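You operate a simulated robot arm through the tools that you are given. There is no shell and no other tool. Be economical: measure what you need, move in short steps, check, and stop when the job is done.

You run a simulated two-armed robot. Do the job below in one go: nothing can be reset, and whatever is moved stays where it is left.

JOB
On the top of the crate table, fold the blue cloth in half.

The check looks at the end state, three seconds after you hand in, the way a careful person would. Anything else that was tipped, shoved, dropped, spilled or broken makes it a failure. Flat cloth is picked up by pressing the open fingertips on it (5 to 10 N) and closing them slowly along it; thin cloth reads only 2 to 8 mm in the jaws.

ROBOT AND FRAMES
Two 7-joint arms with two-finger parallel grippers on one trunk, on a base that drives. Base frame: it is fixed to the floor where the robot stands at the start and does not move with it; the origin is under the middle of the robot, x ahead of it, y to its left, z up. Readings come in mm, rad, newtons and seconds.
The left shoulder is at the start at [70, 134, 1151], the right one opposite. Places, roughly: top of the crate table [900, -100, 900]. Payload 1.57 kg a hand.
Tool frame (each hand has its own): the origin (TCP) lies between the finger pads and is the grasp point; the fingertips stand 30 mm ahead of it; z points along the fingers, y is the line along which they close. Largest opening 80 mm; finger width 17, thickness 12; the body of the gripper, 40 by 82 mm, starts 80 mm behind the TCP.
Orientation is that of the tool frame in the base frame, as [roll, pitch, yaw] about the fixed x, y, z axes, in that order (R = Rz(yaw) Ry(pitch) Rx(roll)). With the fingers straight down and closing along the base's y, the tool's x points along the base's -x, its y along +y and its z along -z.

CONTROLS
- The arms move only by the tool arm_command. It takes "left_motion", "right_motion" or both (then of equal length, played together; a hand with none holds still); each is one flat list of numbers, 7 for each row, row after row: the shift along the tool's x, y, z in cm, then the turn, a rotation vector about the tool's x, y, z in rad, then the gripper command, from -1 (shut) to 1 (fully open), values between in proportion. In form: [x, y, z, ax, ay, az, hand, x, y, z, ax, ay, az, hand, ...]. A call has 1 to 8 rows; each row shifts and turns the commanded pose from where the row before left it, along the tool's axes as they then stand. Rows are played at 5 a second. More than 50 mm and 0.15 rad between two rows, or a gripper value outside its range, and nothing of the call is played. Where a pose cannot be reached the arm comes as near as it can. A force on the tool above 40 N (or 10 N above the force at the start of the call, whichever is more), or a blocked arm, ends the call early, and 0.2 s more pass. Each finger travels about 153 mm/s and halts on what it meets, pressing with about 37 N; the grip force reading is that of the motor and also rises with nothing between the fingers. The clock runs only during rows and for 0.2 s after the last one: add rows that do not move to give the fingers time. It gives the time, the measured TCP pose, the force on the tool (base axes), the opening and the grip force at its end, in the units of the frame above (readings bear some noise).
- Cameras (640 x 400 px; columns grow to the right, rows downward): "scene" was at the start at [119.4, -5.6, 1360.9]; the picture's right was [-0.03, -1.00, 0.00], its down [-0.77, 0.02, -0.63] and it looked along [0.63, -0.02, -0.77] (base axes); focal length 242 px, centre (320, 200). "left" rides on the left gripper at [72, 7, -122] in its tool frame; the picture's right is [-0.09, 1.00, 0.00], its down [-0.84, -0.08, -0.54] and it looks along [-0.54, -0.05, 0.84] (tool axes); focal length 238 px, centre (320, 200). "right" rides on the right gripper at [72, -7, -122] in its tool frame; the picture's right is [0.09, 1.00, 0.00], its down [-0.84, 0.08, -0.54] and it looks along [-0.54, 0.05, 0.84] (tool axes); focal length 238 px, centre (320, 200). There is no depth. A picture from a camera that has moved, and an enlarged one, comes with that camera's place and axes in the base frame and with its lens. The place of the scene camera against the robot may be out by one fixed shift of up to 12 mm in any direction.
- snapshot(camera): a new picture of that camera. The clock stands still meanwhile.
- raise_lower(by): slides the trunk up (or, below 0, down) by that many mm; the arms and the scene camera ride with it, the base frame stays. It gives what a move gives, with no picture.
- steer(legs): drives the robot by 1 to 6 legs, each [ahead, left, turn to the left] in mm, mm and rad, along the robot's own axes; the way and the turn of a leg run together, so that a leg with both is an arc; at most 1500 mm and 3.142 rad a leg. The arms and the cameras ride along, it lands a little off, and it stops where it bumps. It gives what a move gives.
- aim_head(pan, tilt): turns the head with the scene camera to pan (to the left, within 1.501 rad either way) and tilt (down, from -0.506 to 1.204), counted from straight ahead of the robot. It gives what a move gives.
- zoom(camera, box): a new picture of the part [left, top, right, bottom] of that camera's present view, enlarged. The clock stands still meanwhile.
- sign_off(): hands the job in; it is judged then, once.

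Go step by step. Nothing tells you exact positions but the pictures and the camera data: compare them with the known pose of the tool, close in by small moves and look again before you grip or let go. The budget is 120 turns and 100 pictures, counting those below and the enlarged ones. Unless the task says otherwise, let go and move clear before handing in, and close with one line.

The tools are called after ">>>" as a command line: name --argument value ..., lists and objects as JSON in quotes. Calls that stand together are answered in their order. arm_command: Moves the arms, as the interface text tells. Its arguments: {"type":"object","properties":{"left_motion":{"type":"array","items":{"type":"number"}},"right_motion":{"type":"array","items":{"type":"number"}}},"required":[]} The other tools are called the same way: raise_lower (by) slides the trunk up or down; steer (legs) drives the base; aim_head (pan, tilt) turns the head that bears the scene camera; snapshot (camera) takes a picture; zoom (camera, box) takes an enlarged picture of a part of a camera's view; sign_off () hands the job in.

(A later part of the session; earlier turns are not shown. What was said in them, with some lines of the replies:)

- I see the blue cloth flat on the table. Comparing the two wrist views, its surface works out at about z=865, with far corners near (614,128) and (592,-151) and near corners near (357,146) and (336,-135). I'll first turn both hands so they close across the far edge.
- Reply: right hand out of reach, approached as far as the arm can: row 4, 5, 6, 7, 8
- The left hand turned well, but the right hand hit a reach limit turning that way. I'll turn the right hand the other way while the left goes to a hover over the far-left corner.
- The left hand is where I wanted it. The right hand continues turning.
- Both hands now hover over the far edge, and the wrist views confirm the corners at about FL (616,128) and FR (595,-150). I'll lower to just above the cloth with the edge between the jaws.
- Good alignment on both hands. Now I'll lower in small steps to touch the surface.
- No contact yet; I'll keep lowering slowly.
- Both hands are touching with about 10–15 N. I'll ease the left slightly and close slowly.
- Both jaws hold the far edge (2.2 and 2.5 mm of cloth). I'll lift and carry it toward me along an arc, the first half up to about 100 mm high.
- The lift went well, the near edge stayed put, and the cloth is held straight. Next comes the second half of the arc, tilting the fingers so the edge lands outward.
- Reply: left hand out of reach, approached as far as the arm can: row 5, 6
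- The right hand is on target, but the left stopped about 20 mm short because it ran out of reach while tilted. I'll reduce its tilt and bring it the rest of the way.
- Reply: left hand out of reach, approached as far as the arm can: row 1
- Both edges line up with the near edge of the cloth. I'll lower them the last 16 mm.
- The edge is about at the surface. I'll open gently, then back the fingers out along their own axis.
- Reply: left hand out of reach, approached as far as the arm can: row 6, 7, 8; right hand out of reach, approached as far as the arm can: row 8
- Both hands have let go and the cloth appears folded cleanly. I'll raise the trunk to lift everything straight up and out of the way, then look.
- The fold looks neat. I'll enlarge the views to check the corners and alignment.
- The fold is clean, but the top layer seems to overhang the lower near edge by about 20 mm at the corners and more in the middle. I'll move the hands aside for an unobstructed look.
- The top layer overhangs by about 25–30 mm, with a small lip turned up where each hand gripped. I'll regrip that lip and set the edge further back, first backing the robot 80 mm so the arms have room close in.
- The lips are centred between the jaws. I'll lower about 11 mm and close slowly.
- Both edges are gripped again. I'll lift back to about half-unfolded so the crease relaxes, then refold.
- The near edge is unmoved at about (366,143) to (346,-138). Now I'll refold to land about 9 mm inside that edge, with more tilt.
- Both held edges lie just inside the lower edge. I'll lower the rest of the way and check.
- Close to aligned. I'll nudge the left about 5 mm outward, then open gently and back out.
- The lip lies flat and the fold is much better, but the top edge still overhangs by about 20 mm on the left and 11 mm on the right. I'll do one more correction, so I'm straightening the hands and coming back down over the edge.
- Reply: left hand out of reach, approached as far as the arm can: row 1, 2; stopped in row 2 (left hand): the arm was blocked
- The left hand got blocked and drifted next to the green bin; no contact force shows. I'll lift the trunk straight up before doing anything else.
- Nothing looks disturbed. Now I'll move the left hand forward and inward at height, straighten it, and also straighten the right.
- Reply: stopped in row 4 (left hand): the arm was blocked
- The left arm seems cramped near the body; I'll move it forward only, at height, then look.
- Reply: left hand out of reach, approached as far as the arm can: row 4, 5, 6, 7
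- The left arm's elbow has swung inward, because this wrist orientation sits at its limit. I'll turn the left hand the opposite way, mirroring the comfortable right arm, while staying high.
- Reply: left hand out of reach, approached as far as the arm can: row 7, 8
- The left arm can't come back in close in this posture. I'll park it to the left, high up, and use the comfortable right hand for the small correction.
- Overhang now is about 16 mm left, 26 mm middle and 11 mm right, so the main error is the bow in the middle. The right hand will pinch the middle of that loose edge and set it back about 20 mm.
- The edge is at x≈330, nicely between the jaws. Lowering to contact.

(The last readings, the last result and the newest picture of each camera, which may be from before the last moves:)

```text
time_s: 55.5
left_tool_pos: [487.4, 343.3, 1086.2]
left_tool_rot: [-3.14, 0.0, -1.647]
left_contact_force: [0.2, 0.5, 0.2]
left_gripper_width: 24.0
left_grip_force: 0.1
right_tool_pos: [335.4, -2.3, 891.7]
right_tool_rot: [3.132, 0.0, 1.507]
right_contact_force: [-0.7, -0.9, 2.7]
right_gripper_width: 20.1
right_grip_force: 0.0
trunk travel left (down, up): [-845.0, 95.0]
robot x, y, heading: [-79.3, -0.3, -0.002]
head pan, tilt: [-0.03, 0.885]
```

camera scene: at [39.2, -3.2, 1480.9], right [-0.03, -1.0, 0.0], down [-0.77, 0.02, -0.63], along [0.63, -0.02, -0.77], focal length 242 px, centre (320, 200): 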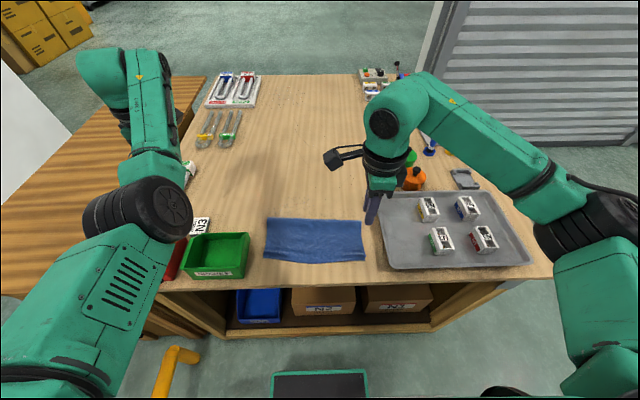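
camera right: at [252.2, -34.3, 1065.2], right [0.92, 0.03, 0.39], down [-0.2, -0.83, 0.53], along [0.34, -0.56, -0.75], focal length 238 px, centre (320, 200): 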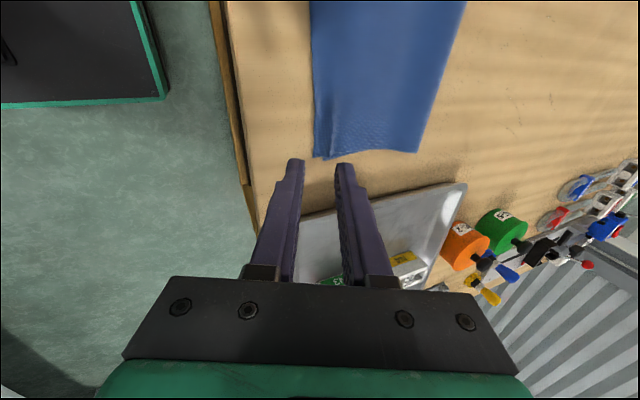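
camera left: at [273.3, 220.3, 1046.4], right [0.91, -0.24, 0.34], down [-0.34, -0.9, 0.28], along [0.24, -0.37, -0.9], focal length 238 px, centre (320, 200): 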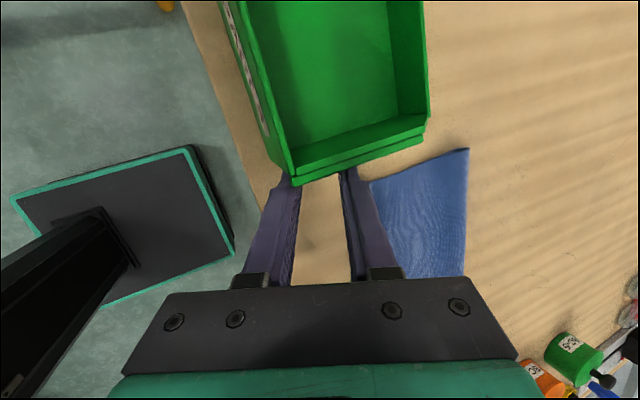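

Light contact at 2.7 N. I'll press a touch more and close slowly.

>>> arm_command --right_motion '[0, 0, 0.07, 0, 0, 0, -0.5, 0, 0, 0, 0, 0, 0, -0.6, 0, 0, 0, 0, 0, 0, -0.7, 0, 0, 0, 0, 0, 0, -0.8, 0, 0, 0, 0, 0, 0, -0.9, 0, 0, 0, 0, 0, 0, -1, 0, 0, 0, 0, 0, 0, -1]'

>>> zoom --camera "right" --box '[200, 50, 440, 200]'

```text
time_s: 57.1
left_tool_pos: [486.0, 343.2, 1086.1]
left_tool_rot: [-3.141, 0.0, -1.649]
left_contact_force: [-0.9, -0.9, 0.3]
left_gripper_width: 24.0
left_grip_force: 0.1
right_tool_pos: [335.2, -1.1, 890.3]
right_tool_rot: [3.132, -0.001, 1.506]
right_contact_force: [0.2, 0.9, 9.5]
right_gripper_width: 2.1
right_grip_force: 23.2
trunk travel left (down, up): [-845.0, 95.0]
robot x, y, heading: [-77.9, -4.9, 0.005]
head pan, tilt: [-0.03, 0.885]
```

```text
2.67 times, centred on (320, 125) of right
camera zoom: at [332.8, 70.5, 1013.6], right [1.0, 0.03, 0.01], down [0.02, -0.84, 0.54], along [0.02, -0.54, -0.84], focal length 636 px, centre (320, 400)
```

zoom: 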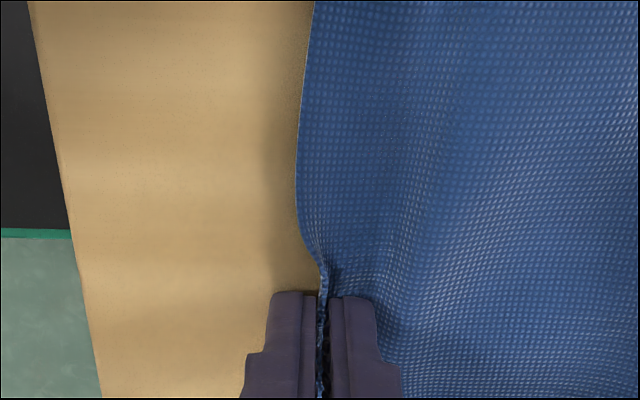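

>>> arm_command --right_motion '[0, 0.8, -1.6, 0, 0, 0, -1, 0, 1.1, -1.6, 0, 0, 0, -1, 0, 1.4, -1.4, 0, 0, 0, -1, 0, 1.5, -1.4, 0, 0, 0, -1, 0, -1.0, 0.4, -0.1, 0, 0, -1, 0, -0.98, 0.71, -0.1, 0, 0, -1, 0, -0.83, 1.06, -0.1, 0, 0, -1, 0, -0.79, 1.22, -0.1, 0, 0, -1]'

>>> snapshot --camera "right"

>>> zoom --camera "scene" --box '[245, 205, 385, 275]'

```text
time_s: 58.9
left_tool_pos: [486.9, 342.2, 1086.2]
left_tool_rot: [-3.14, 0.001, -1.648]
left_contact_force: [-0.4, -0.5, 0.1]
left_gripper_width: 24.1
left_grip_force: 0.0
right_tool_pos: [355.0, -1.0, 912.8]
right_tool_rot: [2.729, 0.0, 1.506]
right_contact_force: [0.2, 0.2, 0.1]
right_gripper_width: 1.5
right_grip_force: 23.3
trunk travel left (down, up): [-845.0, 95.0]
robot x, y, heading: [-79.1, 1.6, -0.003]
head pan, tilt: [-0.03, 0.885]
```

```text
32 pictures are left
camera right: at [306.0, 72.2, 1022.3], right [0.92, 0.03, 0.4], down [-0.2, -0.83, 0.53], along [0.35, -0.56, -0.75], focal length 238 px, centre (320, 200)
```

right: 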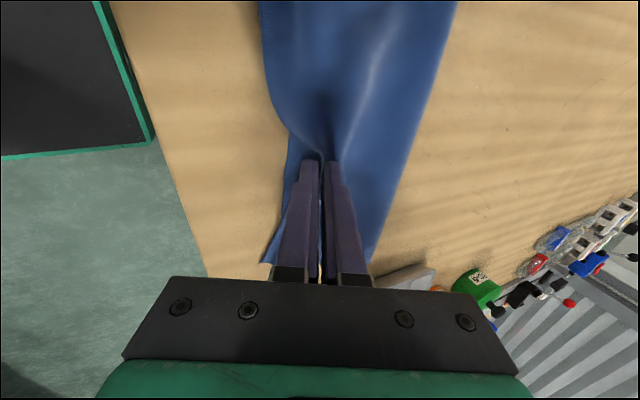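

```text
4.57 times, centred on (315, 240) of scene
camera zoom: at [38.8, -5.5, 1481.0], right [-0.03, -1.0, 0.0], down [-0.77, 0.02, -0.63], along [0.63, -0.02, -0.77], focal length 1107 px, centre (343, 17)
```

zoom: 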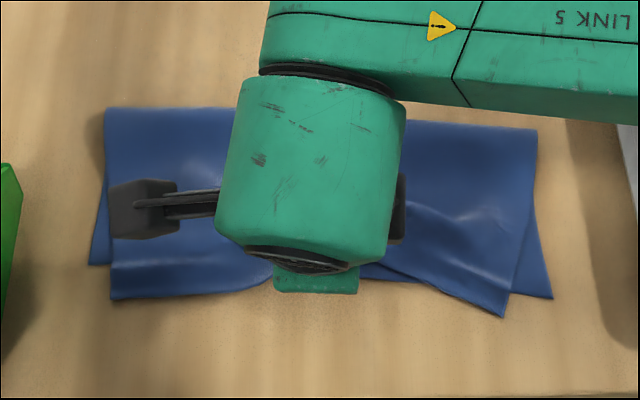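

Lifting from the middle has drawn the top corners inward somewhat. I'll set it down, release and look.

>>> arm_command --right_motion '[0, -0.41, 0.7, 0, 0, 0, -1, 0, -0.41, 0.7, 0, 0, 0, -1, 0, 0, 0, 0, 0, 0, -0.9, 0, 0, 0, 0, 0, 0, -0.8, 0, 0, 0, 0, 0, 0, -0.7, 0, 0, -1.5, 0, 0, 0, -0.7, 0, 0, -3, 0, 0, 0, -0.7, 0, 0, -3, 0, 0, 0, -0.7]'

>>> arm_command --right_motion '[0, 0, -4, 0, 0, 0, -0.7, -4, 1, -3, 0.1, 0, 0, -0.7, -4, 1, -3, 0.1, 0, 0, -0.7, -4, 1, 0, 0.1, 0, 0, -0.7, -4, 1, 0, 0.1, 0, 0, -0.7, -4, 1, 0, 0, 0, 0, -0.7]'

>>> zoom --camera "scene" --box '[245, 205, 385, 275]'

```text
time_s: 60.7
left_tool_pos: [487.1, 341.7, 1085.5]
left_tool_rot: [-3.141, -0.002, -1.648]
left_contact_force: [-0.8, 0.8, 0.3]
left_gripper_width: 24.0
left_grip_force: 0.1
right_tool_pos: [319.0, -1.0, 964.5]
right_tool_rot: [2.73, 0.001, 1.507]
right_contact_force: [0.5, -0.2, -0.5]
right_gripper_width: 12.2
right_grip_force: 0.0
trunk travel left (down, up): [-845.0, 95.0]
robot x, y, heading: [-80.6, 0.2, 0.006]
head pan, tilt: [-0.03, 0.885]
```

```text
refused: row 2 steps farther than a row can; nothing moved
```

```text
4.57 times, centred on (315, 240) of scene
camera zoom: at [38.6, -5.6, 1481.0], right [-0.03, -1.0, 0.0], down [-0.77, 0.02, -0.63], along [0.63, -0.02, -0.77], focal length 1107 px, centre (343, 17)
```

zoom: 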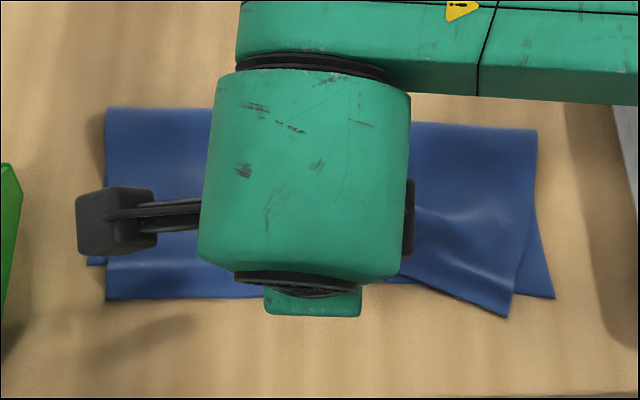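

>>> arm_command --right_motion '[0, 0, -4, 0, 0, 0, -0.7, -3, 1, -3, 0.1, 0, 0, -0.7, -4, 1, -2, 0.1, 0, 0, -0.7, -4, 1, 0, 0.1, 0, 0, -0.7, -4, 1, 0, 0.1, 0, 0, -0.7, -4, 1, 0, 0, 0, 0, -0.7, -4, 1, 0, 0, 0, 0, -0.7]'

>>> zoom --camera "scene" --box '[245, 205, 385, 275]'

```text
time_s: 62.3
left_tool_pos: [486.9, 342.1, 1086.6]
left_tool_rot: [-3.14, 0.001, -1.647]
left_contact_force: [-0.2, -1.1, -0.2]
left_gripper_width: 23.7
left_grip_force: 0.1
right_tool_pos: [329.7, -232.9, 1058.2]
right_tool_rot: [3.132, -0.003, 1.507]
right_contact_force: [-0.9, -0.3, 0.2]
right_gripper_width: 12.2
right_grip_force: 0.1
trunk travel left (down, up): [-845.0, 95.0]
robot x, y, heading: [-78.0, -1.7, 0.004]
head pan, tilt: [-0.03, 0.885]
```

```text
4.57 times, centred on (315, 240) of scene
camera zoom: at [38.3, -7.5, 1481.0], right [-0.03, -1.0, 0.0], down [-0.77, 0.02, -0.63], along [0.63, -0.02, -0.77], focal length 1107 px, centre (343, 17)
```

zoom: 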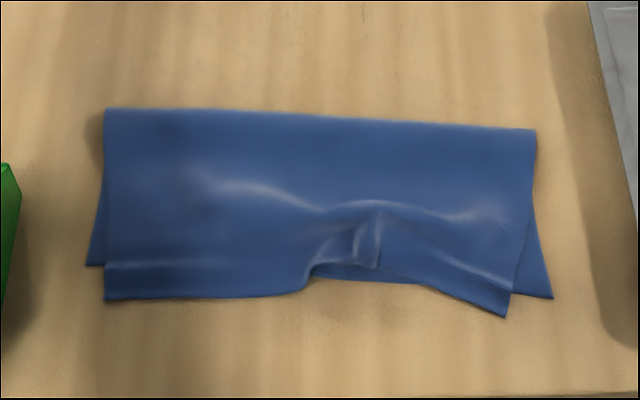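

That made things worse: the top corners overhang and the middle is tucked. I need a proper two-handed refold, so I'll turn the left hand back to its earlier orientation out to the side, where the elbow should swing out.

>>> arm_command --left_motion '[0, 0, 0, 0, 0, 0.149, -0.4, 0, 0, 0, 0, 0, 0.149, -0.4, 0, 0, 0, 0, 0, 0.149, -0.4, 0, 0, 0, 0, 0, 0.149, -0.4, 0, 0, 0, 0, 0, 0.149, -0.4, 0, 0, 0, 0, 0, 0.149, -0.4, 0, 0, 0, 0, 0, 0.149, -0.4, 0, 0, 0, 0, 0, 0.149, -0.4]'

>>> arm_command --left_motion '[0, 0, 0, 0, 0, 0.149, -0.4, 0, 0, 0, 0, 0, 0.149, -0.4, 0, 0, 0, 0, 0, 0.149, -0.4, 0, 0, 0, 0, 0, 0.149, -0.4, 0, 0, 0, 0, 0, 0.149, -0.4, 0, 0, 0, 0, 0, 0.149, -0.4, 0, 0, 0, 0, 0, 0.149, -0.4, 0, 0, 0, 0, 0, 0.149, -0.4]'

>>> snapshot --camera "scene"

```text
time_s: 64.1
left_tool_pos: [489.6, 344.4, 1086.5]
left_tool_rot: [3.141, 0.004, -2.844]
left_contact_force: [-0.3, 0.0, 0.1]
left_gripper_width: 24.3
left_grip_force: 0.0
right_tool_pos: [330.6, -231.5, 1059.7]
right_tool_rot: [3.132, -0.001, 1.505]
right_contact_force: [-0.3, 0.0, -0.4]
right_gripper_width: 12.0
right_grip_force: 0.1
trunk travel left (down, up): [-845.0, 95.0]
robot x, y, heading: [-79.9, 3.8, -0.003]
head pan, tilt: [-0.03, 0.885]
```

```text
time_s: 65.9
left_tool_pos: [489.0, 345.0, 1087.4]
left_tool_rot: [-3.141, 0.001, 2.246]
left_contact_force: [-0.2, 0.0, -0.1]
left_gripper_width: 24.0
left_grip_force: 0.1
right_tool_pos: [331.1, -231.4, 1059.3]
right_tool_rot: [3.133, 0.0, 1.508]
right_contact_force: [0.2, 0.6, 0.1]
right_gripper_width: 12.0
right_grip_force: 0.1
trunk travel left (down, up): [-845.0, 95.0]
robot x, y, heading: [-76.9, 2.1, -0.001]
head pan, tilt: [-0.03, 0.885]
```

```text
28 pictures are left
camera scene: at [39.2, -5.5, 1480.9], right [-0.03, -1.0, 0.0], down [-0.77, 0.02, -0.63], along [0.63, -0.02, -0.77], focal length 242 px, centre (320, 200)
```

scene: 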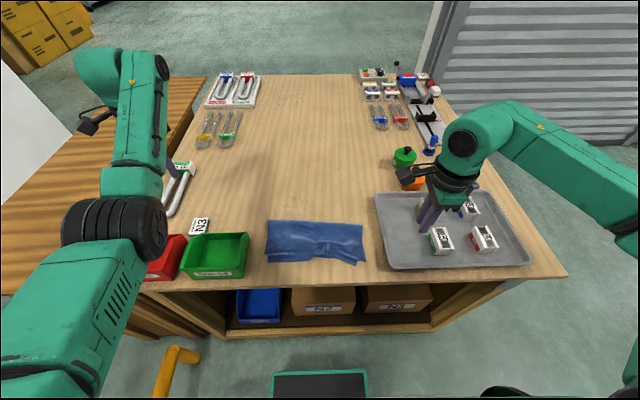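

>>> arm_command --left_motion '[0, 0, 0, 0, 0, 0.149, -0.4, 0, 0, 0, 0, 0, 0.149, -0.4, 0, 0, 0, 0, 0, 0.149, -0.4, 0, 0, 0, 0, 0, 0.149, -0.4, 0, 0, 0, 0, 0, 0.149, -0.4]'

>>> arm_command --left_motion '[0, -2.5, 0, 0, 0, 0, -0.4, 0, -2.5, 0, 0, 0, 0, -0.4, 0, -2.5, 0, 0, 0, 0, -0.4, 0, -2.5, 0, 0, 0, 0, -0.4]'

>>> arm_command --left_motion '[-3, 0, 0, 0, 0, 0, -0.4, -3, 0, 0, 0, 0, 0, -0.4, -3, 0, 0, 0, 0, 0, -0.4, -3, 0, 0, 0, 0, 0, -0.4]'

```text
time_s: 67.1
left_tool_pos: [489.4, 344.8, 1087.6]
left_tool_rot: [3.141, 0.001, 1.503]
left_contact_force: [-0.9, 0.4, -0.1]
left_gripper_width: 24.0
left_grip_force: 0.2
right_tool_pos: [331.0, -231.6, 1058.1]
right_tool_rot: [3.133, 0.001, 1.507]
right_contact_force: [-0.4, 0.0, -0.1]
right_gripper_width: 12.1
right_grip_force: 0.0
trunk travel left (down, up): [-845.0, 95.0]
robot x, y, heading: [-78.9, -4.1, -0.002]
head pan, tilt: [-0.03, 0.885]
```

```text
time_s: 68.1
left_tool_pos: [387.0, 353.4, 1085.3]
left_tool_rot: [3.141, 0.002, 1.503]
left_contact_force: [-0.3, 1.1, 0.1]
left_gripper_width: 23.8
left_grip_force: 0.0
right_tool_pos: [329.5, -231.1, 1060.4]
right_tool_rot: [3.131, 0.003, 1.506]
right_contact_force: [-0.2, 0.1, 0.4]
right_gripper_width: 11.8
right_grip_force: 0.1
trunk travel left (down, up): [-845.0, 95.0]
robot x, y, heading: [-80.4, 3.6, -0.002]
head pan, tilt: [-0.03, 0.885]
```

```text
time_s: 69.1
left_tool_pos: [382.0, 232.7, 1085.1]
left_tool_rot: [3.14, -0.001, 1.505]
left_contact_force: [0.7, -0.9, 0.9]
left_gripper_width: 24.1
left_grip_force: 0.1
right_tool_pos: [330.6, -231.9, 1059.6]
right_tool_rot: [3.133, 0.001, 1.506]
right_contact_force: [-0.9, 0.6, 0.7]
right_gripper_width: 11.9
right_grip_force: 0.0
trunk travel left (down, up): [-845.0, 95.0]
robot x, y, heading: [-80.6, 1.0, 0.002]
head pan, tilt: [-0.03, 0.885]
```

The left arm moves freely again. I'll bring both hands over the displaced top corners at height, then lower.

>>> arm_command --left_motion '[-3.23, -0.81, 0, 0, 0, 0, -0.4, -3.23, -0.81, 0, 0, 0, 0, -0.4, -3.23, -0.81, 0, 0, 0, 0, -0.4, -3.23, -0.81, 0, 0, 0, 0, -0.4]' --right_motion '[3.37, -0.26, 0, 0, 0, 0, -0.4, 3.37, -0.26, 0, 0, 0, 0, -0.4, 3.37, -0.26, 0, 0, 0, 0, -0.4, 3.37, -0.26, 0, 0, 0, 0, -0.4]'

```text
time_s: 70.1
left_tool_pos: [338.4, 106.9, 1086.0]
left_tool_rot: [-3.14, -0.001, 1.505]
left_contact_force: [-0.4, -0.7, 0.0]
left_gripper_width: 24.1
left_grip_force: 0.0
right_tool_pos: [330.4, -96.6, 1057.3]
right_tool_rot: [3.133, 0.001, 1.504]
right_contact_force: [-0.6, 0.2, 0.8]
right_gripper_width: 24.1
right_grip_force: 0.1
trunk travel left (down, up): [-845.0, 95.0]
robot x, y, heading: [-79.0, -4.7, 0.003]
head pan, tilt: [-0.03, 0.885]
```

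>>> raise_lower --by -120

>>> arm_command --left_motion '[0, 0.2, 2.5, 0, 0, 0, -0.4, 0, 0, 2.5, 0, 0, 0, -0.4]' --right_motion '[0, 0, 1.1, 0, 0, 0, -0.4, 0, 0, 1.1, 0, 0, 0, -0.4]'

>>> zoom --camera "left" --box '[220, 60, 460, 210]'

>>> zoom --camera "right" --box '[220, 60, 460, 210]'

```text
time_s: 71.6
left_tool_pos: [339.0, 106.2, 965.3]
left_tool_rot: [3.139, 0.001, 1.505]
left_contact_force: [0.2, -0.6, 0.6]
left_gripper_width: 24.1
left_grip_force: 0.0
right_tool_pos: [329.7, -94.9, 937.7]
right_tool_rot: [3.133, 0.001, 1.506]
right_contact_force: [-0.3, -0.8, -0.4]
right_gripper_width: 23.9
right_grip_force: 0.1
trunk travel left (down, up): [-725.0, 215.0]
robot x, y, heading: [-79.1, -1.7, 0.004]
head pan, tilt: [-0.03, 0.885]
```

```text
time_s: 72.2
left_tool_pos: [342.9, 106.3, 916.1]
left_tool_rot: [3.139, 0.0, 1.504]
left_contact_force: [-0.3, -0.4, 0.6]
left_gripper_width: 24.2
left_grip_force: 0.1
right_tool_pos: [331.1, -94.6, 915.2]
right_tool_rot: [3.134, 0.0, 1.507]
right_contact_force: [-0.4, 0.2, 1.0]
right_gripper_width: 24.0
right_grip_force: 0.1
trunk travel left (down, up): [-725.0, 215.0]
robot x, y, heading: [-81.4, -1.9, -0.003]
head pan, tilt: [-0.03, 0.885]
```

```text
2.67 times, centred on (340, 135) of left
camera zoom: at [352.8, 177.8, 1038.5], right [0.99, -0.16, 0.0], down [-0.13, -0.83, 0.54], along [-0.08, -0.54, -0.84], focal length 636 px, centre (267, 373)
```

zoom: 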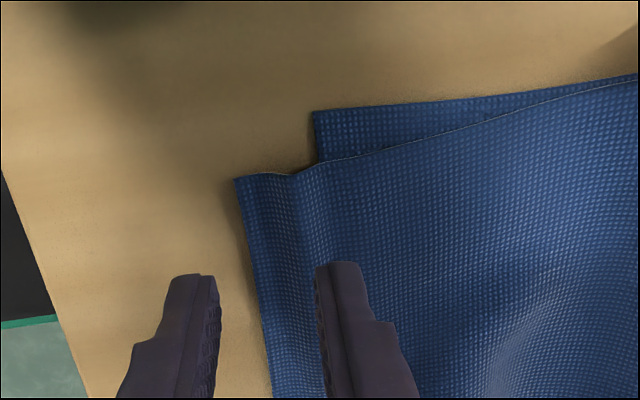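

```text
2.67 times, centred on (340, 135) of right
camera zoom: at [327.8, -24.7, 1038.6], right [1.0, 0.03, 0.01], down [0.02, -0.84, 0.54], along [0.02, -0.54, -0.84], focal length 636 px, centre (267, 373)
```

zoom: 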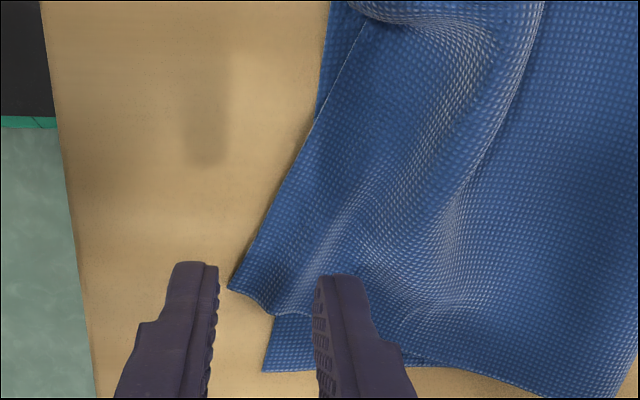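

I see the left top corner near (337,130) and the right one skewed, near (320,-106). I'll rotate the right hand to match the skewed edge and lower both close to the cloth.

>>> arm_command --left_motion '[0, -0.2, 0, 0, 0, 0, -0.4, 0, 0, 0, 0, 0, 0, -0.4, 0, 0, 0.8, 0, 0, 0, -0.4, 0, 0, 0.8, 0, 0, 0, -0.4, 0, 0, 0.4, 0, 0, 0, -0.4, 0, 0, 0, 0, 0, 0, -0.4]' --right_motion '[0.66, 0.25, 0, 0, 0, 0.143, -0.4, 0, 0, 0, 0, 0, 0.143, -0.4, 0, 0, 0.6, 0, 0, 0.143, -0.4, 0, 0, 0.8, 0, 0, 0, -0.4, 0, 0, 0.4, 0, 0, 0, -0.4, 0, 0, 0, 0, 0, 0, -0.4]'

>>> zoom --camera "right" --box '[220, 60, 460, 210]'

```text
time_s: 73.6
left_tool_pos: [339.6, 108.0, 895.0]
left_tool_rot: [3.141, -0.001, 1.506]
left_contact_force: [-0.2, -0.5, 1.5]
left_gripper_width: 24.1
left_grip_force: 0.1
right_tool_pos: [332.2, -89.9, 897.8]
right_tool_rot: [3.135, -0.003, 1.076]
right_contact_force: [0.5, 0.2, 0.4]
right_gripper_width: 23.9
right_grip_force: 0.0
trunk travel left (down, up): [-725.0, 215.0]
robot x, y, heading: [-78.1, -0.3, -0.003]
head pan, tilt: [-0.03, 0.885]
```

```text
2.67 times, centred on (340, 135) of right
camera zoom: at [361.3, -23.8, 1020.6], right [0.92, -0.39, 0.01], down [-0.33, -0.77, 0.54], along [-0.2, -0.5, -0.84], focal length 636 px, centre (267, 373)
```

zoom: 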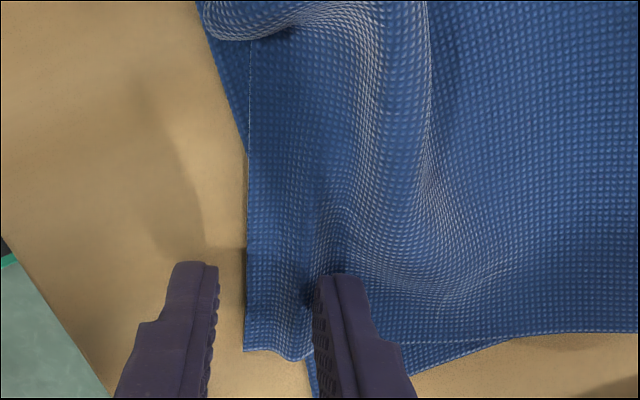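

>>> arm_command --left_motion '[0, 0, 0.15, 0, 0, 0, -0.4, 0, 0, 0.1, 0, 0, 0, -0.4, 0, 0, 0, 0, 0, 0, -0.4]' --right_motion '[0, 0, 0.3, 0, 0, 0, -0.4, 0, 0, 0.2, 0, 0, 0, -0.4, 0, 0, 0, 0, 0, 0, -0.4]'

```text
time_s: 74.4
left_tool_pos: [340.0, 105.7, 893.6]
left_tool_rot: [3.139, 0.002, 1.504]
left_contact_force: [0.4, -0.6, 0.7]
left_gripper_width: 24.0
left_grip_force: 0.1
right_tool_pos: [333.1, -89.1, 892.5]
right_tool_rot: [3.132, -0.003, 1.077]
right_contact_force: [0.1, -0.4, 0.7]
right_gripper_width: 23.9
right_grip_force: 0.0
trunk travel left (down, up): [-725.0, 215.0]
robot x, y, heading: [-78.9, -1.4, -0.001]
head pan, tilt: [-0.03, 0.885]
```

>>> arm_command --left_motion '[0, 0, 0.15, 0, 0, 0, -0.4, 0, 0, 0.12, 0, 0, 0, -0.4, 0, 0, 0, 0, 0, 0, -0.4]' --right_motion '[0, 0, 0.1, 0, 0, 0, -0.4, 0, 0, 0.1, 0, 0, 0, -0.4, 0, 0, 0, 0, 0, 0, -0.4]'

```text
time_s: 75.2
left_tool_pos: [339.7, 106.3, 891.8]
left_tool_rot: [3.138, 0.0, 1.505]
left_contact_force: [0.7, -1.7, 6.3]
left_gripper_width: 25.1
left_grip_force: 0.8
right_tool_pos: [332.9, -88.4, 891.9]
right_tool_rot: [3.132, -0.004, 1.077]
right_contact_force: [1.6, 0.3, 7.1]
right_gripper_width: 25.0
right_grip_force: 0.7
trunk travel left (down, up): [-725.0, 215.0]
robot x, y, heading: [-80.2, -0.6, -0.005]
head pan, tilt: [-0.03, 0.885]
```

Both hands press at 6–7 N. Closing slowly.

>>> arm_command --left_motion '[0, 0, 0, 0, 0, 0, -0.5, 0, 0, 0, 0, 0, 0, -0.6, 0, 0, 0, 0, 0, 0, -0.7, 0, 0, 0, 0, 0, 0, -0.8, 0, 0, 0, 0, 0, 0, -0.9, 0, 0, 0, 0, 0, 0, -1, 0, 0, 0, 0, 0, 0, -1]' --right_motion '[0, 0, 0, 0, 0, 0, -0.5, 0, 0, 0, 0, 0, 0, -0.6, 0, 0, 0, 0, 0, 0, -0.7, 0, 0, 0, 0, 0, 0, -0.8, 0, 0, 0, 0, 0, 0, -0.9, 0, 0, 0, 0, 0, 0, -1, 0, 0, 0, 0, 0, 0, -1]'

>>> zoom --camera "left" --box '[220, 60, 460, 210]'

>>> zoom --camera "right" --box '[220, 60, 460, 210]'

```text
time_s: 76.8
left_tool_pos: [337.3, 106.4, 892.5]
left_tool_rot: [3.138, 0.0, 1.506]
left_contact_force: [0.3, -0.4, 6.5]
left_gripper_width: 1.9
left_grip_force: 23.5
right_tool_pos: [332.6, -89.0, 891.2]
right_tool_rot: [3.131, -0.005, 1.076]
right_contact_force: [-2.4, 1.2, 8.4]
right_gripper_width: 2.0
right_grip_force: 23.4
trunk travel left (down, up): [-725.0, 215.0]
robot x, y, heading: [-81.1, -1.2, -0.001]
head pan, tilt: [-0.03, 0.885]
```

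```text
2.67 times, centred on (340, 135) of left
camera zoom: at [348.3, 178.4, 1014.7], right [0.99, -0.16, 0.0], down [-0.13, -0.83, 0.54], along [-0.08, -0.54, -0.84], focal length 636 px, centre (267, 373)
```

zoom: 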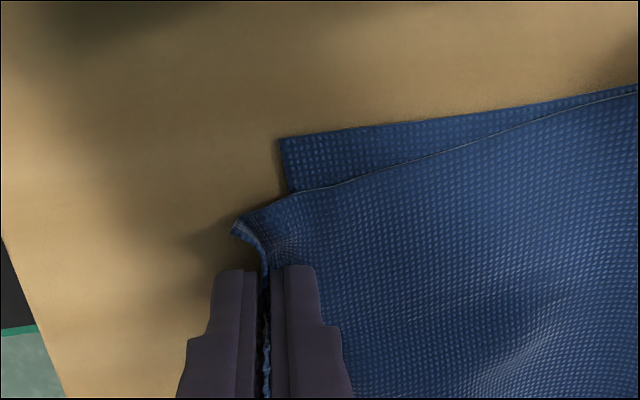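

```text
2.67 times, centred on (340, 135) of right
camera zoom: at [359.2, -22.9, 1014.6], right [0.92, -0.39, 0.01], down [-0.33, -0.77, 0.54], along [-0.2, -0.5, -0.84], focal length 636 px, centre (267, 373)
```

zoom: 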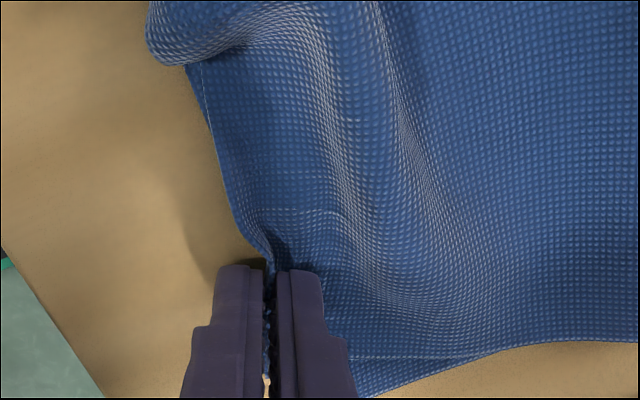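

Both corners are held. I'll lift to half-unfolded while spreading the hands apart and squaring the right hand back up.

>>> arm_command --left_motion '[0.11, 0.28, -1.86, 0, 0, 0.005, -1, 0.11, 0.84, -1.86, 0, 0, 0.005, -1, 0.11, 1.25, -1.67, 0, 0, 0.005, -1, 0.11, 1.67, -1.47, 0, 0, 0.005, -1, 0.11, 2.09, -1.18, 0, 0, 0.005, -1, 0.11, 2.37, -0.88, 0, 0, 0.005, -1, 0.11, 2.65, -0.59, 0, 0, 0.005, -1, 0.11, 2.79, -0.29, 0, 0, 0.005, -1]' --right_motion '[0.04, 0.24, -1.86, 0, 0, -0.0485, -1, 0.08, 0.74, -1.86, 0, 0, -0.0485, -1, 0.07, 1.11, -1.67, 0, 0, -0.0485, -1, 0.02, 1.48, -1.47, 0, 0, -0.0485, -1, -0.07, 1.85, -1.18, 0, 0, -0.0485, -1, -0.18, 2.09, -0.88, 0, 0, -0.0485, -1, -0.32, 2.32, -0.59, 0, 0, -0.0485, -1, -0.45, 2.43, -0.29, 0, 0, -0.0485, -1]'

>>> snapshot --camera "scene"

>>> snapshot --camera "left"

>>> snapshot --camera "right"

```text
time_s: 78.6
left_tool_pos: [477.5, 102.7, 988.5]
left_tool_rot: [3.141, 0.0, 1.464]
left_contact_force: [0.6, -0.3, -0.4]
left_gripper_width: 1.5
left_grip_force: 23.7
right_tool_pos: [450.5, -130.5, 988.9]
right_tool_rot: [3.134, 0.0, 1.468]
right_contact_force: [-0.6, 0.1, -0.1]
right_gripper_width: 1.7
right_grip_force: 23.4
trunk travel left (down, up): [-725.0, 215.0]
robot x, y, heading: [-82.1, -0.3, -0.001]
head pan, tilt: [-0.03, 0.885]
```

```text
22 pictures are left
camera scene: at [40.9, -6.5, 1360.7], right [-0.03, -1.0, 0.0], down [-0.77, 0.02, -0.63], along [0.63, -0.02, -0.77], focal length 242 px, centre (320, 200)
```

scene: 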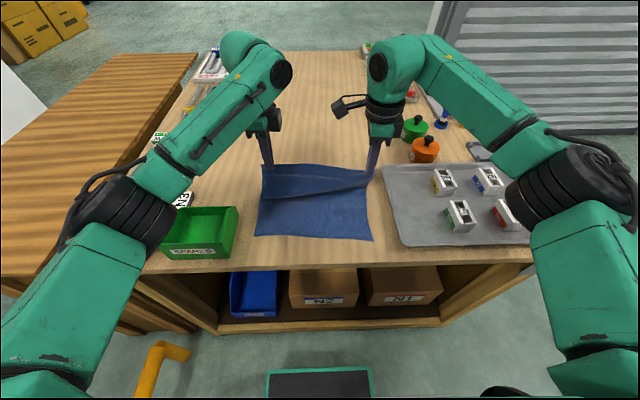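

```text
21 pictures are left
camera left: at [492.3, 173.4, 1111.7], right [0.98, -0.2, 0.0], down [-0.17, -0.82, 0.54], along [-0.11, -0.53, -0.84], focal length 238 px, centre (320, 200)
```

left: 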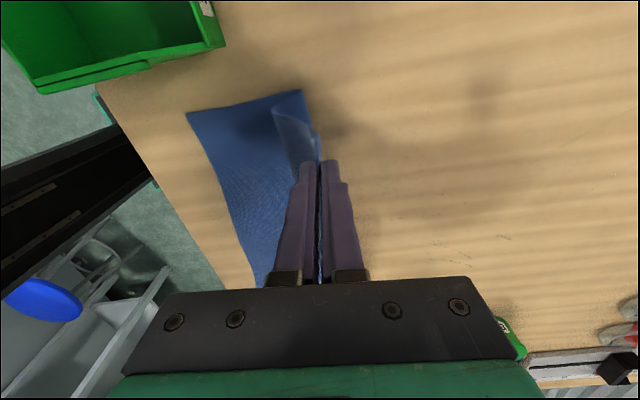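

```text
20 pictures are left
camera right: at [451.2, -58.7, 1111.7], right [1.0, -0.01, 0.01], down [-0.02, -0.84, 0.54], along [0.0, -0.54, -0.84], focal length 238 px, centre (320, 200)
```

right: 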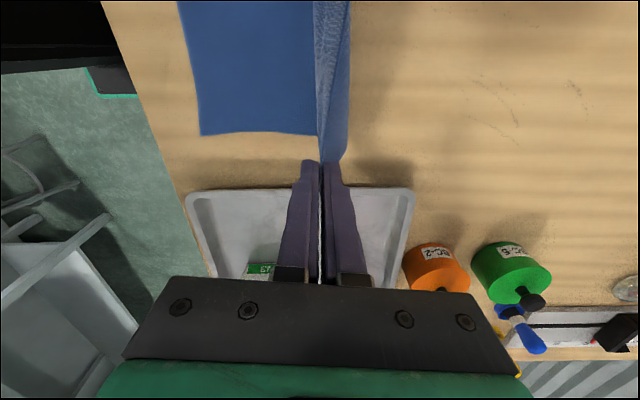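

The cloth is held squarely again, with the lower near corners now at about (348,144) and (324,-137). I'll refold to land slightly inside that edge.

>>> arm_command --left_motion '[0.03, -2.5, 0.18, -0.075, 0, 0, -1, 0.03, -2.45, 0.36, -0.075, 0, 0, -1, 0.03, -2.34, 0.54, -0.075, 0, 0, -1, 0.03, -2.16, 0.72, -0.075, 0, 0, -1, 0.03, -1.95, 0.9, -0.075, 0, 0, -1, 0.03, -1.71, 1.1, -0.075, 0, 0, -1, 0.03, -1.43, 1.28, -0.075, 0, 0, -1, 0, 0, 0, -0.075, 0, 0, -1]' --right_motion '[0, -2.42, 0.18, -0.075, 0, 0, -1, 0, -2.36, 0.36, -0.075, 0, 0, -1, 0, -2.26, 0.54, -0.075, 0, 0, -1, 0, -2.08, 0.72, -0.075, 0, 0, -1, 0, -1.89, 0.9, -0.075, 0, 0, -1, 0, -1.67, 1.1, -0.075, 0, 0, -1, 0, -1.41, 1.28, -0.075, 0, 0, -1, 0, 0, 0, -0.075, 0, 0, -1]'

>>> zoom --camera "left" --box '[240, 70, 440, 220]'

>>> zoom --camera "right" --box '[240, 0, 440, 220]'

```text
time_s: 80.4
left_tool_pos: [352.8, 118.7, 912.5]
left_tool_rot: [2.538, -0.002, 1.465]
left_contact_force: [0.3, -2.0, 0.2]
left_gripper_width: 1.7
left_grip_force: 23.6
right_tool_pos: [327.9, -116.2, 913.6]
right_tool_rot: [2.53, 0.001, 1.465]
right_contact_force: [0.4, 1.4, 0.4]
right_gripper_width: 1.8
right_grip_force: 23.4
trunk travel left (down, up): [-725.0, 215.0]
robot x, y, heading: [-80.4, 2.2, 0.002]
head pan, tilt: [-0.03, 0.885]
```

```text
2.67 times, centred on (340, 145) of left
camera zoom: at [297.0, 196.9, 1017.0], right [0.81, -0.18, 0.57], down [-0.46, -0.79, 0.4], along [0.38, -0.58, -0.72], focal length 636 px, centre (267, 347)
```

zoom: 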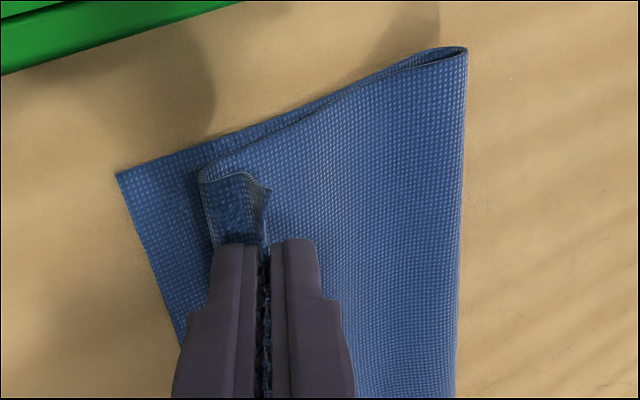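

```text
1.82 times, centred on (340, 110) of right
camera zoom: at [262.3, -38.5, 1009.6], right [0.82, 0.0, 0.57], down [-0.34, -0.81, 0.49], along [0.46, -0.59, -0.66], focal length 433 px, centre (284, 364)
```

zoom: 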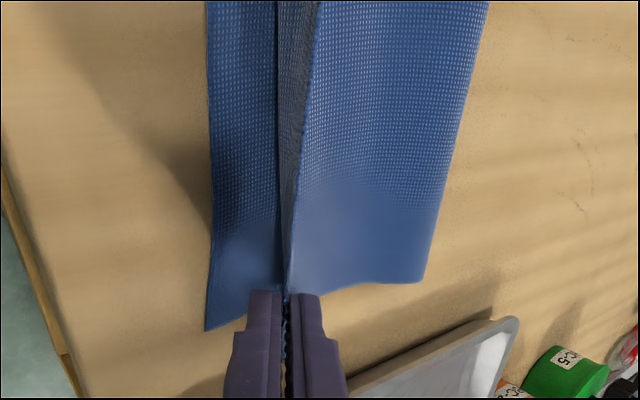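

The held edges sit about 20 mm inside the lower edge with roughly 15 mm of cloth in the jaws. I'll shift a few millimetres outward while lowering, then release and back out along the fingers.

>>> arm_command --left_motion '[0, -0.48, 0.34, 0, 0, 0, -1, 0, -0.48, 0.34, 0, 0, 0, -1, 0, -0.47, 0.34, 0, 0, 0, -1, 0, 0, 0, 0, 0, 0, -1]' --right_motion '[0, -0.43, 0.38, 0, 0, 0, -1, 0, -0.42, 0.38, 0, 0, 0, -1, 0, -0.42, 0.37, 0, 0, 0, -1, 0, 0, 0, 0, 0, 0, -1]'

>>> arm_command --left_motion '[0, 0, 0, 0, 0, 0, -0.9, 0, 0, 0, 0, 0, 0, -0.8, 0, 0, 0, 0, 0, 0, -0.7, 0, 0, -0.5, 0, 0, 0, -0.7, 0, 0, -1.0, 0, 0, 0, -0.7, 0, 0, -1.5, 0, 0, 0, -0.7, 0, 0, -2.0, 0, 0, 0, -0.7]' --right_motion '[0, 0, 0, 0, 0, 0, -0.9, 0, 0, 0, 0, 0, 0, -0.8, 0, 0, 0, 0, 0, 0, -0.7, 0, 0, -0.5, 0, 0, 0, -0.7, 0, 0, -1.0, 0, 0, 0, -0.7, 0, 0, -1.5, 0, 0, 0, -0.7, 0, 0, -2.0, 0, 0, 0, -0.7]'

>>> zoom --camera "left" --box '[200, 50, 440, 200]'

>>> zoom --camera "right" --box '[200, 0, 440, 200]'

```text
time_s: 81.4
left_tool_pos: [346.4, 118.3, 895.5]
left_tool_rot: [2.539, 0.0, 1.465]
left_contact_force: [0.3, -1.1, 0.2]
left_gripper_width: 1.8
left_grip_force: 23.4
right_tool_pos: [325.5, -117.4, 896.3]
right_tool_rot: [2.533, -0.001, 1.465]
right_contact_force: [0.2, 1.5, 0.0]
right_gripper_width: 1.7
right_grip_force: 23.1
trunk travel left (down, up): [-725.0, 215.0]
robot x, y, heading: [-76.7, -0.3, -0.006]
head pan, tilt: [-0.03, 0.885]
```

```text
time_s: 83.0
left_tool_pos: [318.0, 121.6, 937.5]
left_tool_rot: [2.542, -0.003, 1.469]
left_contact_force: [0.0, 0.6, -0.3]
left_gripper_width: 12.0
left_grip_force: 0.2
right_tool_pos: [295.4, -116.1, 938.9]
right_tool_rot: [2.532, -0.001, 1.464]
right_contact_force: [-0.8, -0.6, -0.2]
right_gripper_width: 11.9
right_grip_force: 0.1
trunk travel left (down, up): [-725.0, 215.0]
robot x, y, heading: [-79.1, -1.2, 0.003]
head pan, tilt: [-0.03, 0.885]
```

```text
2.67 times, centred on (320, 125) of left
camera zoom: at [262.1, 199.0, 1042.8], right [0.81, -0.18, 0.56], down [-0.45, -0.8, 0.4], along [0.38, -0.58, -0.72], focal length 636 px, centre (320, 400)
```

zoom: 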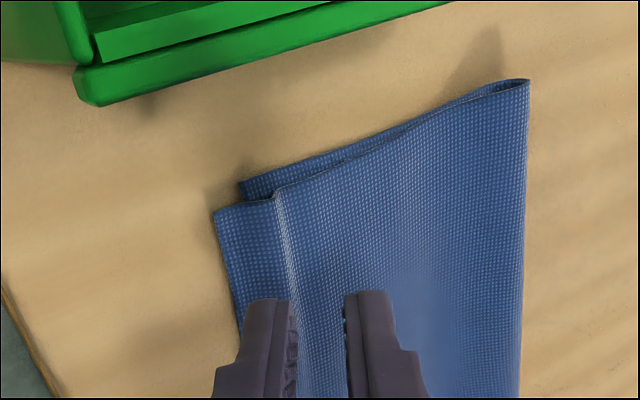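

```text
2.00 times, centred on (320, 100) of right
camera zoom: at [229.3, -38.0, 1035.4], right [0.82, 0.0, 0.57], down [-0.33, -0.81, 0.49], along [0.46, -0.59, -0.66], focal length 477 px, centre (320, 400)
```

zoom: 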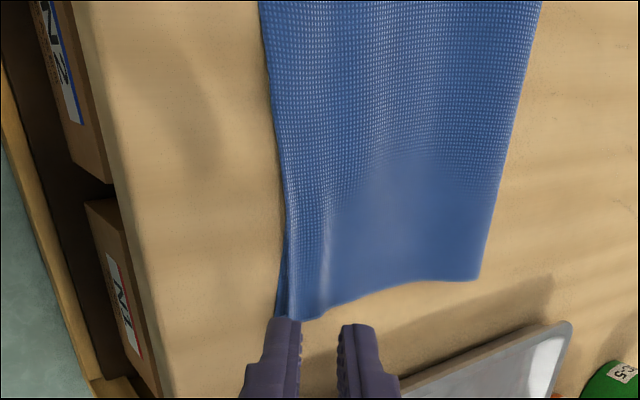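

Both hands are out and the edges now lie nearly flush. I'll raise the trunk straight up to clear and inspect.

>>> raise_lower --by 150

>>> zoom --camera "left" --box '[220, 60, 380, 180]'

>>> zoom --camera "scene" --box '[235, 195, 395, 285]'

```text
time_s: 84.7
left_tool_pos: [319.1, 121.4, 1087.4]
left_tool_rot: [2.54, 0.0, 1.466]
left_contact_force: [0.4, -1.0, 0.1]
left_gripper_width: 12.1
left_grip_force: 0.1
right_tool_pos: [296.9, -114.0, 1088.4]
right_tool_rot: [2.533, 0.0, 1.464]
right_contact_force: [1.1, -0.8, 0.6]
right_gripper_width: 12.0
right_grip_force: 0.0
trunk travel left (down, up): [-875.0, 65.0]
robot x, y, heading: [-82.7, -2.2, 0.002]
head pan, tilt: [-0.03, 0.885]
```

```text
3.33 times, centred on (300, 120) of left
camera zoom: at [263.7, 200.0, 1191.9], right [0.81, -0.18, 0.56], down [-0.46, -0.79, 0.4], along [0.37, -0.58, -0.72], focal length 794 px, centre (387, 467)
```

zoom: 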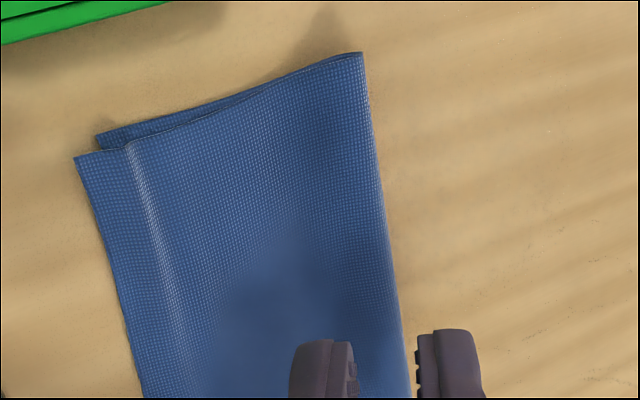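

```text
4.00 times, centred on (315, 240) of scene
camera zoom: at [39.2, -5.7, 1510.9], right [-0.03, -1.0, 0.0], down [-0.77, 0.02, -0.63], along [0.63, -0.02, -0.77], focal length 969 px, centre (340, 40)
```

zoom: 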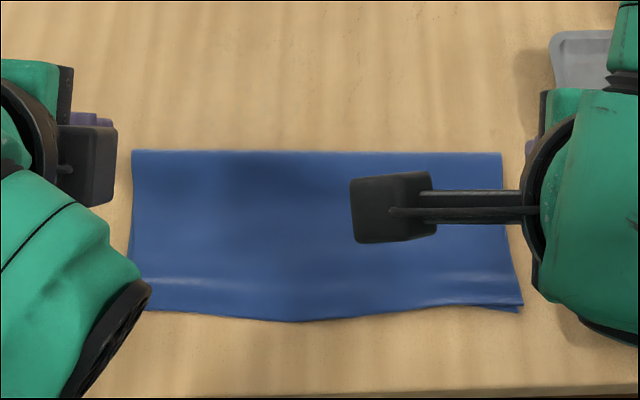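

The cloth is now folded evenly in half, with edges matching within about 10 mm. One last look checks the rest of the table.

>>> snapshot --camera "scene"

```text
13 pictures are left
camera scene: at [39.2, -5.7, 1510.9], right [-0.03, -1.0, 0.0], down [-0.77, 0.02, -0.63], along [0.63, -0.02, -0.77], focal length 242 px, centre (320, 200)
```

scene: 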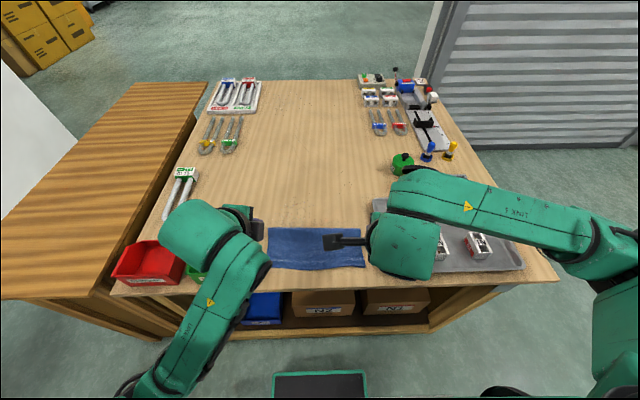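

The cloth is folded, both hands are clear above it, and everything else I can see looks undisturbed. Handing in.

>>> sign_off

```text
The job is handed in.
```

The blue cloth is folded in half on the crate table, with its edges matching to within about 10 mm, though the whole cloth sits slightly nearer the robot than at the start. Nothing else appears moved, but the arms hid the green bin and parts of the right side (tray, orange jar) in the last picture.
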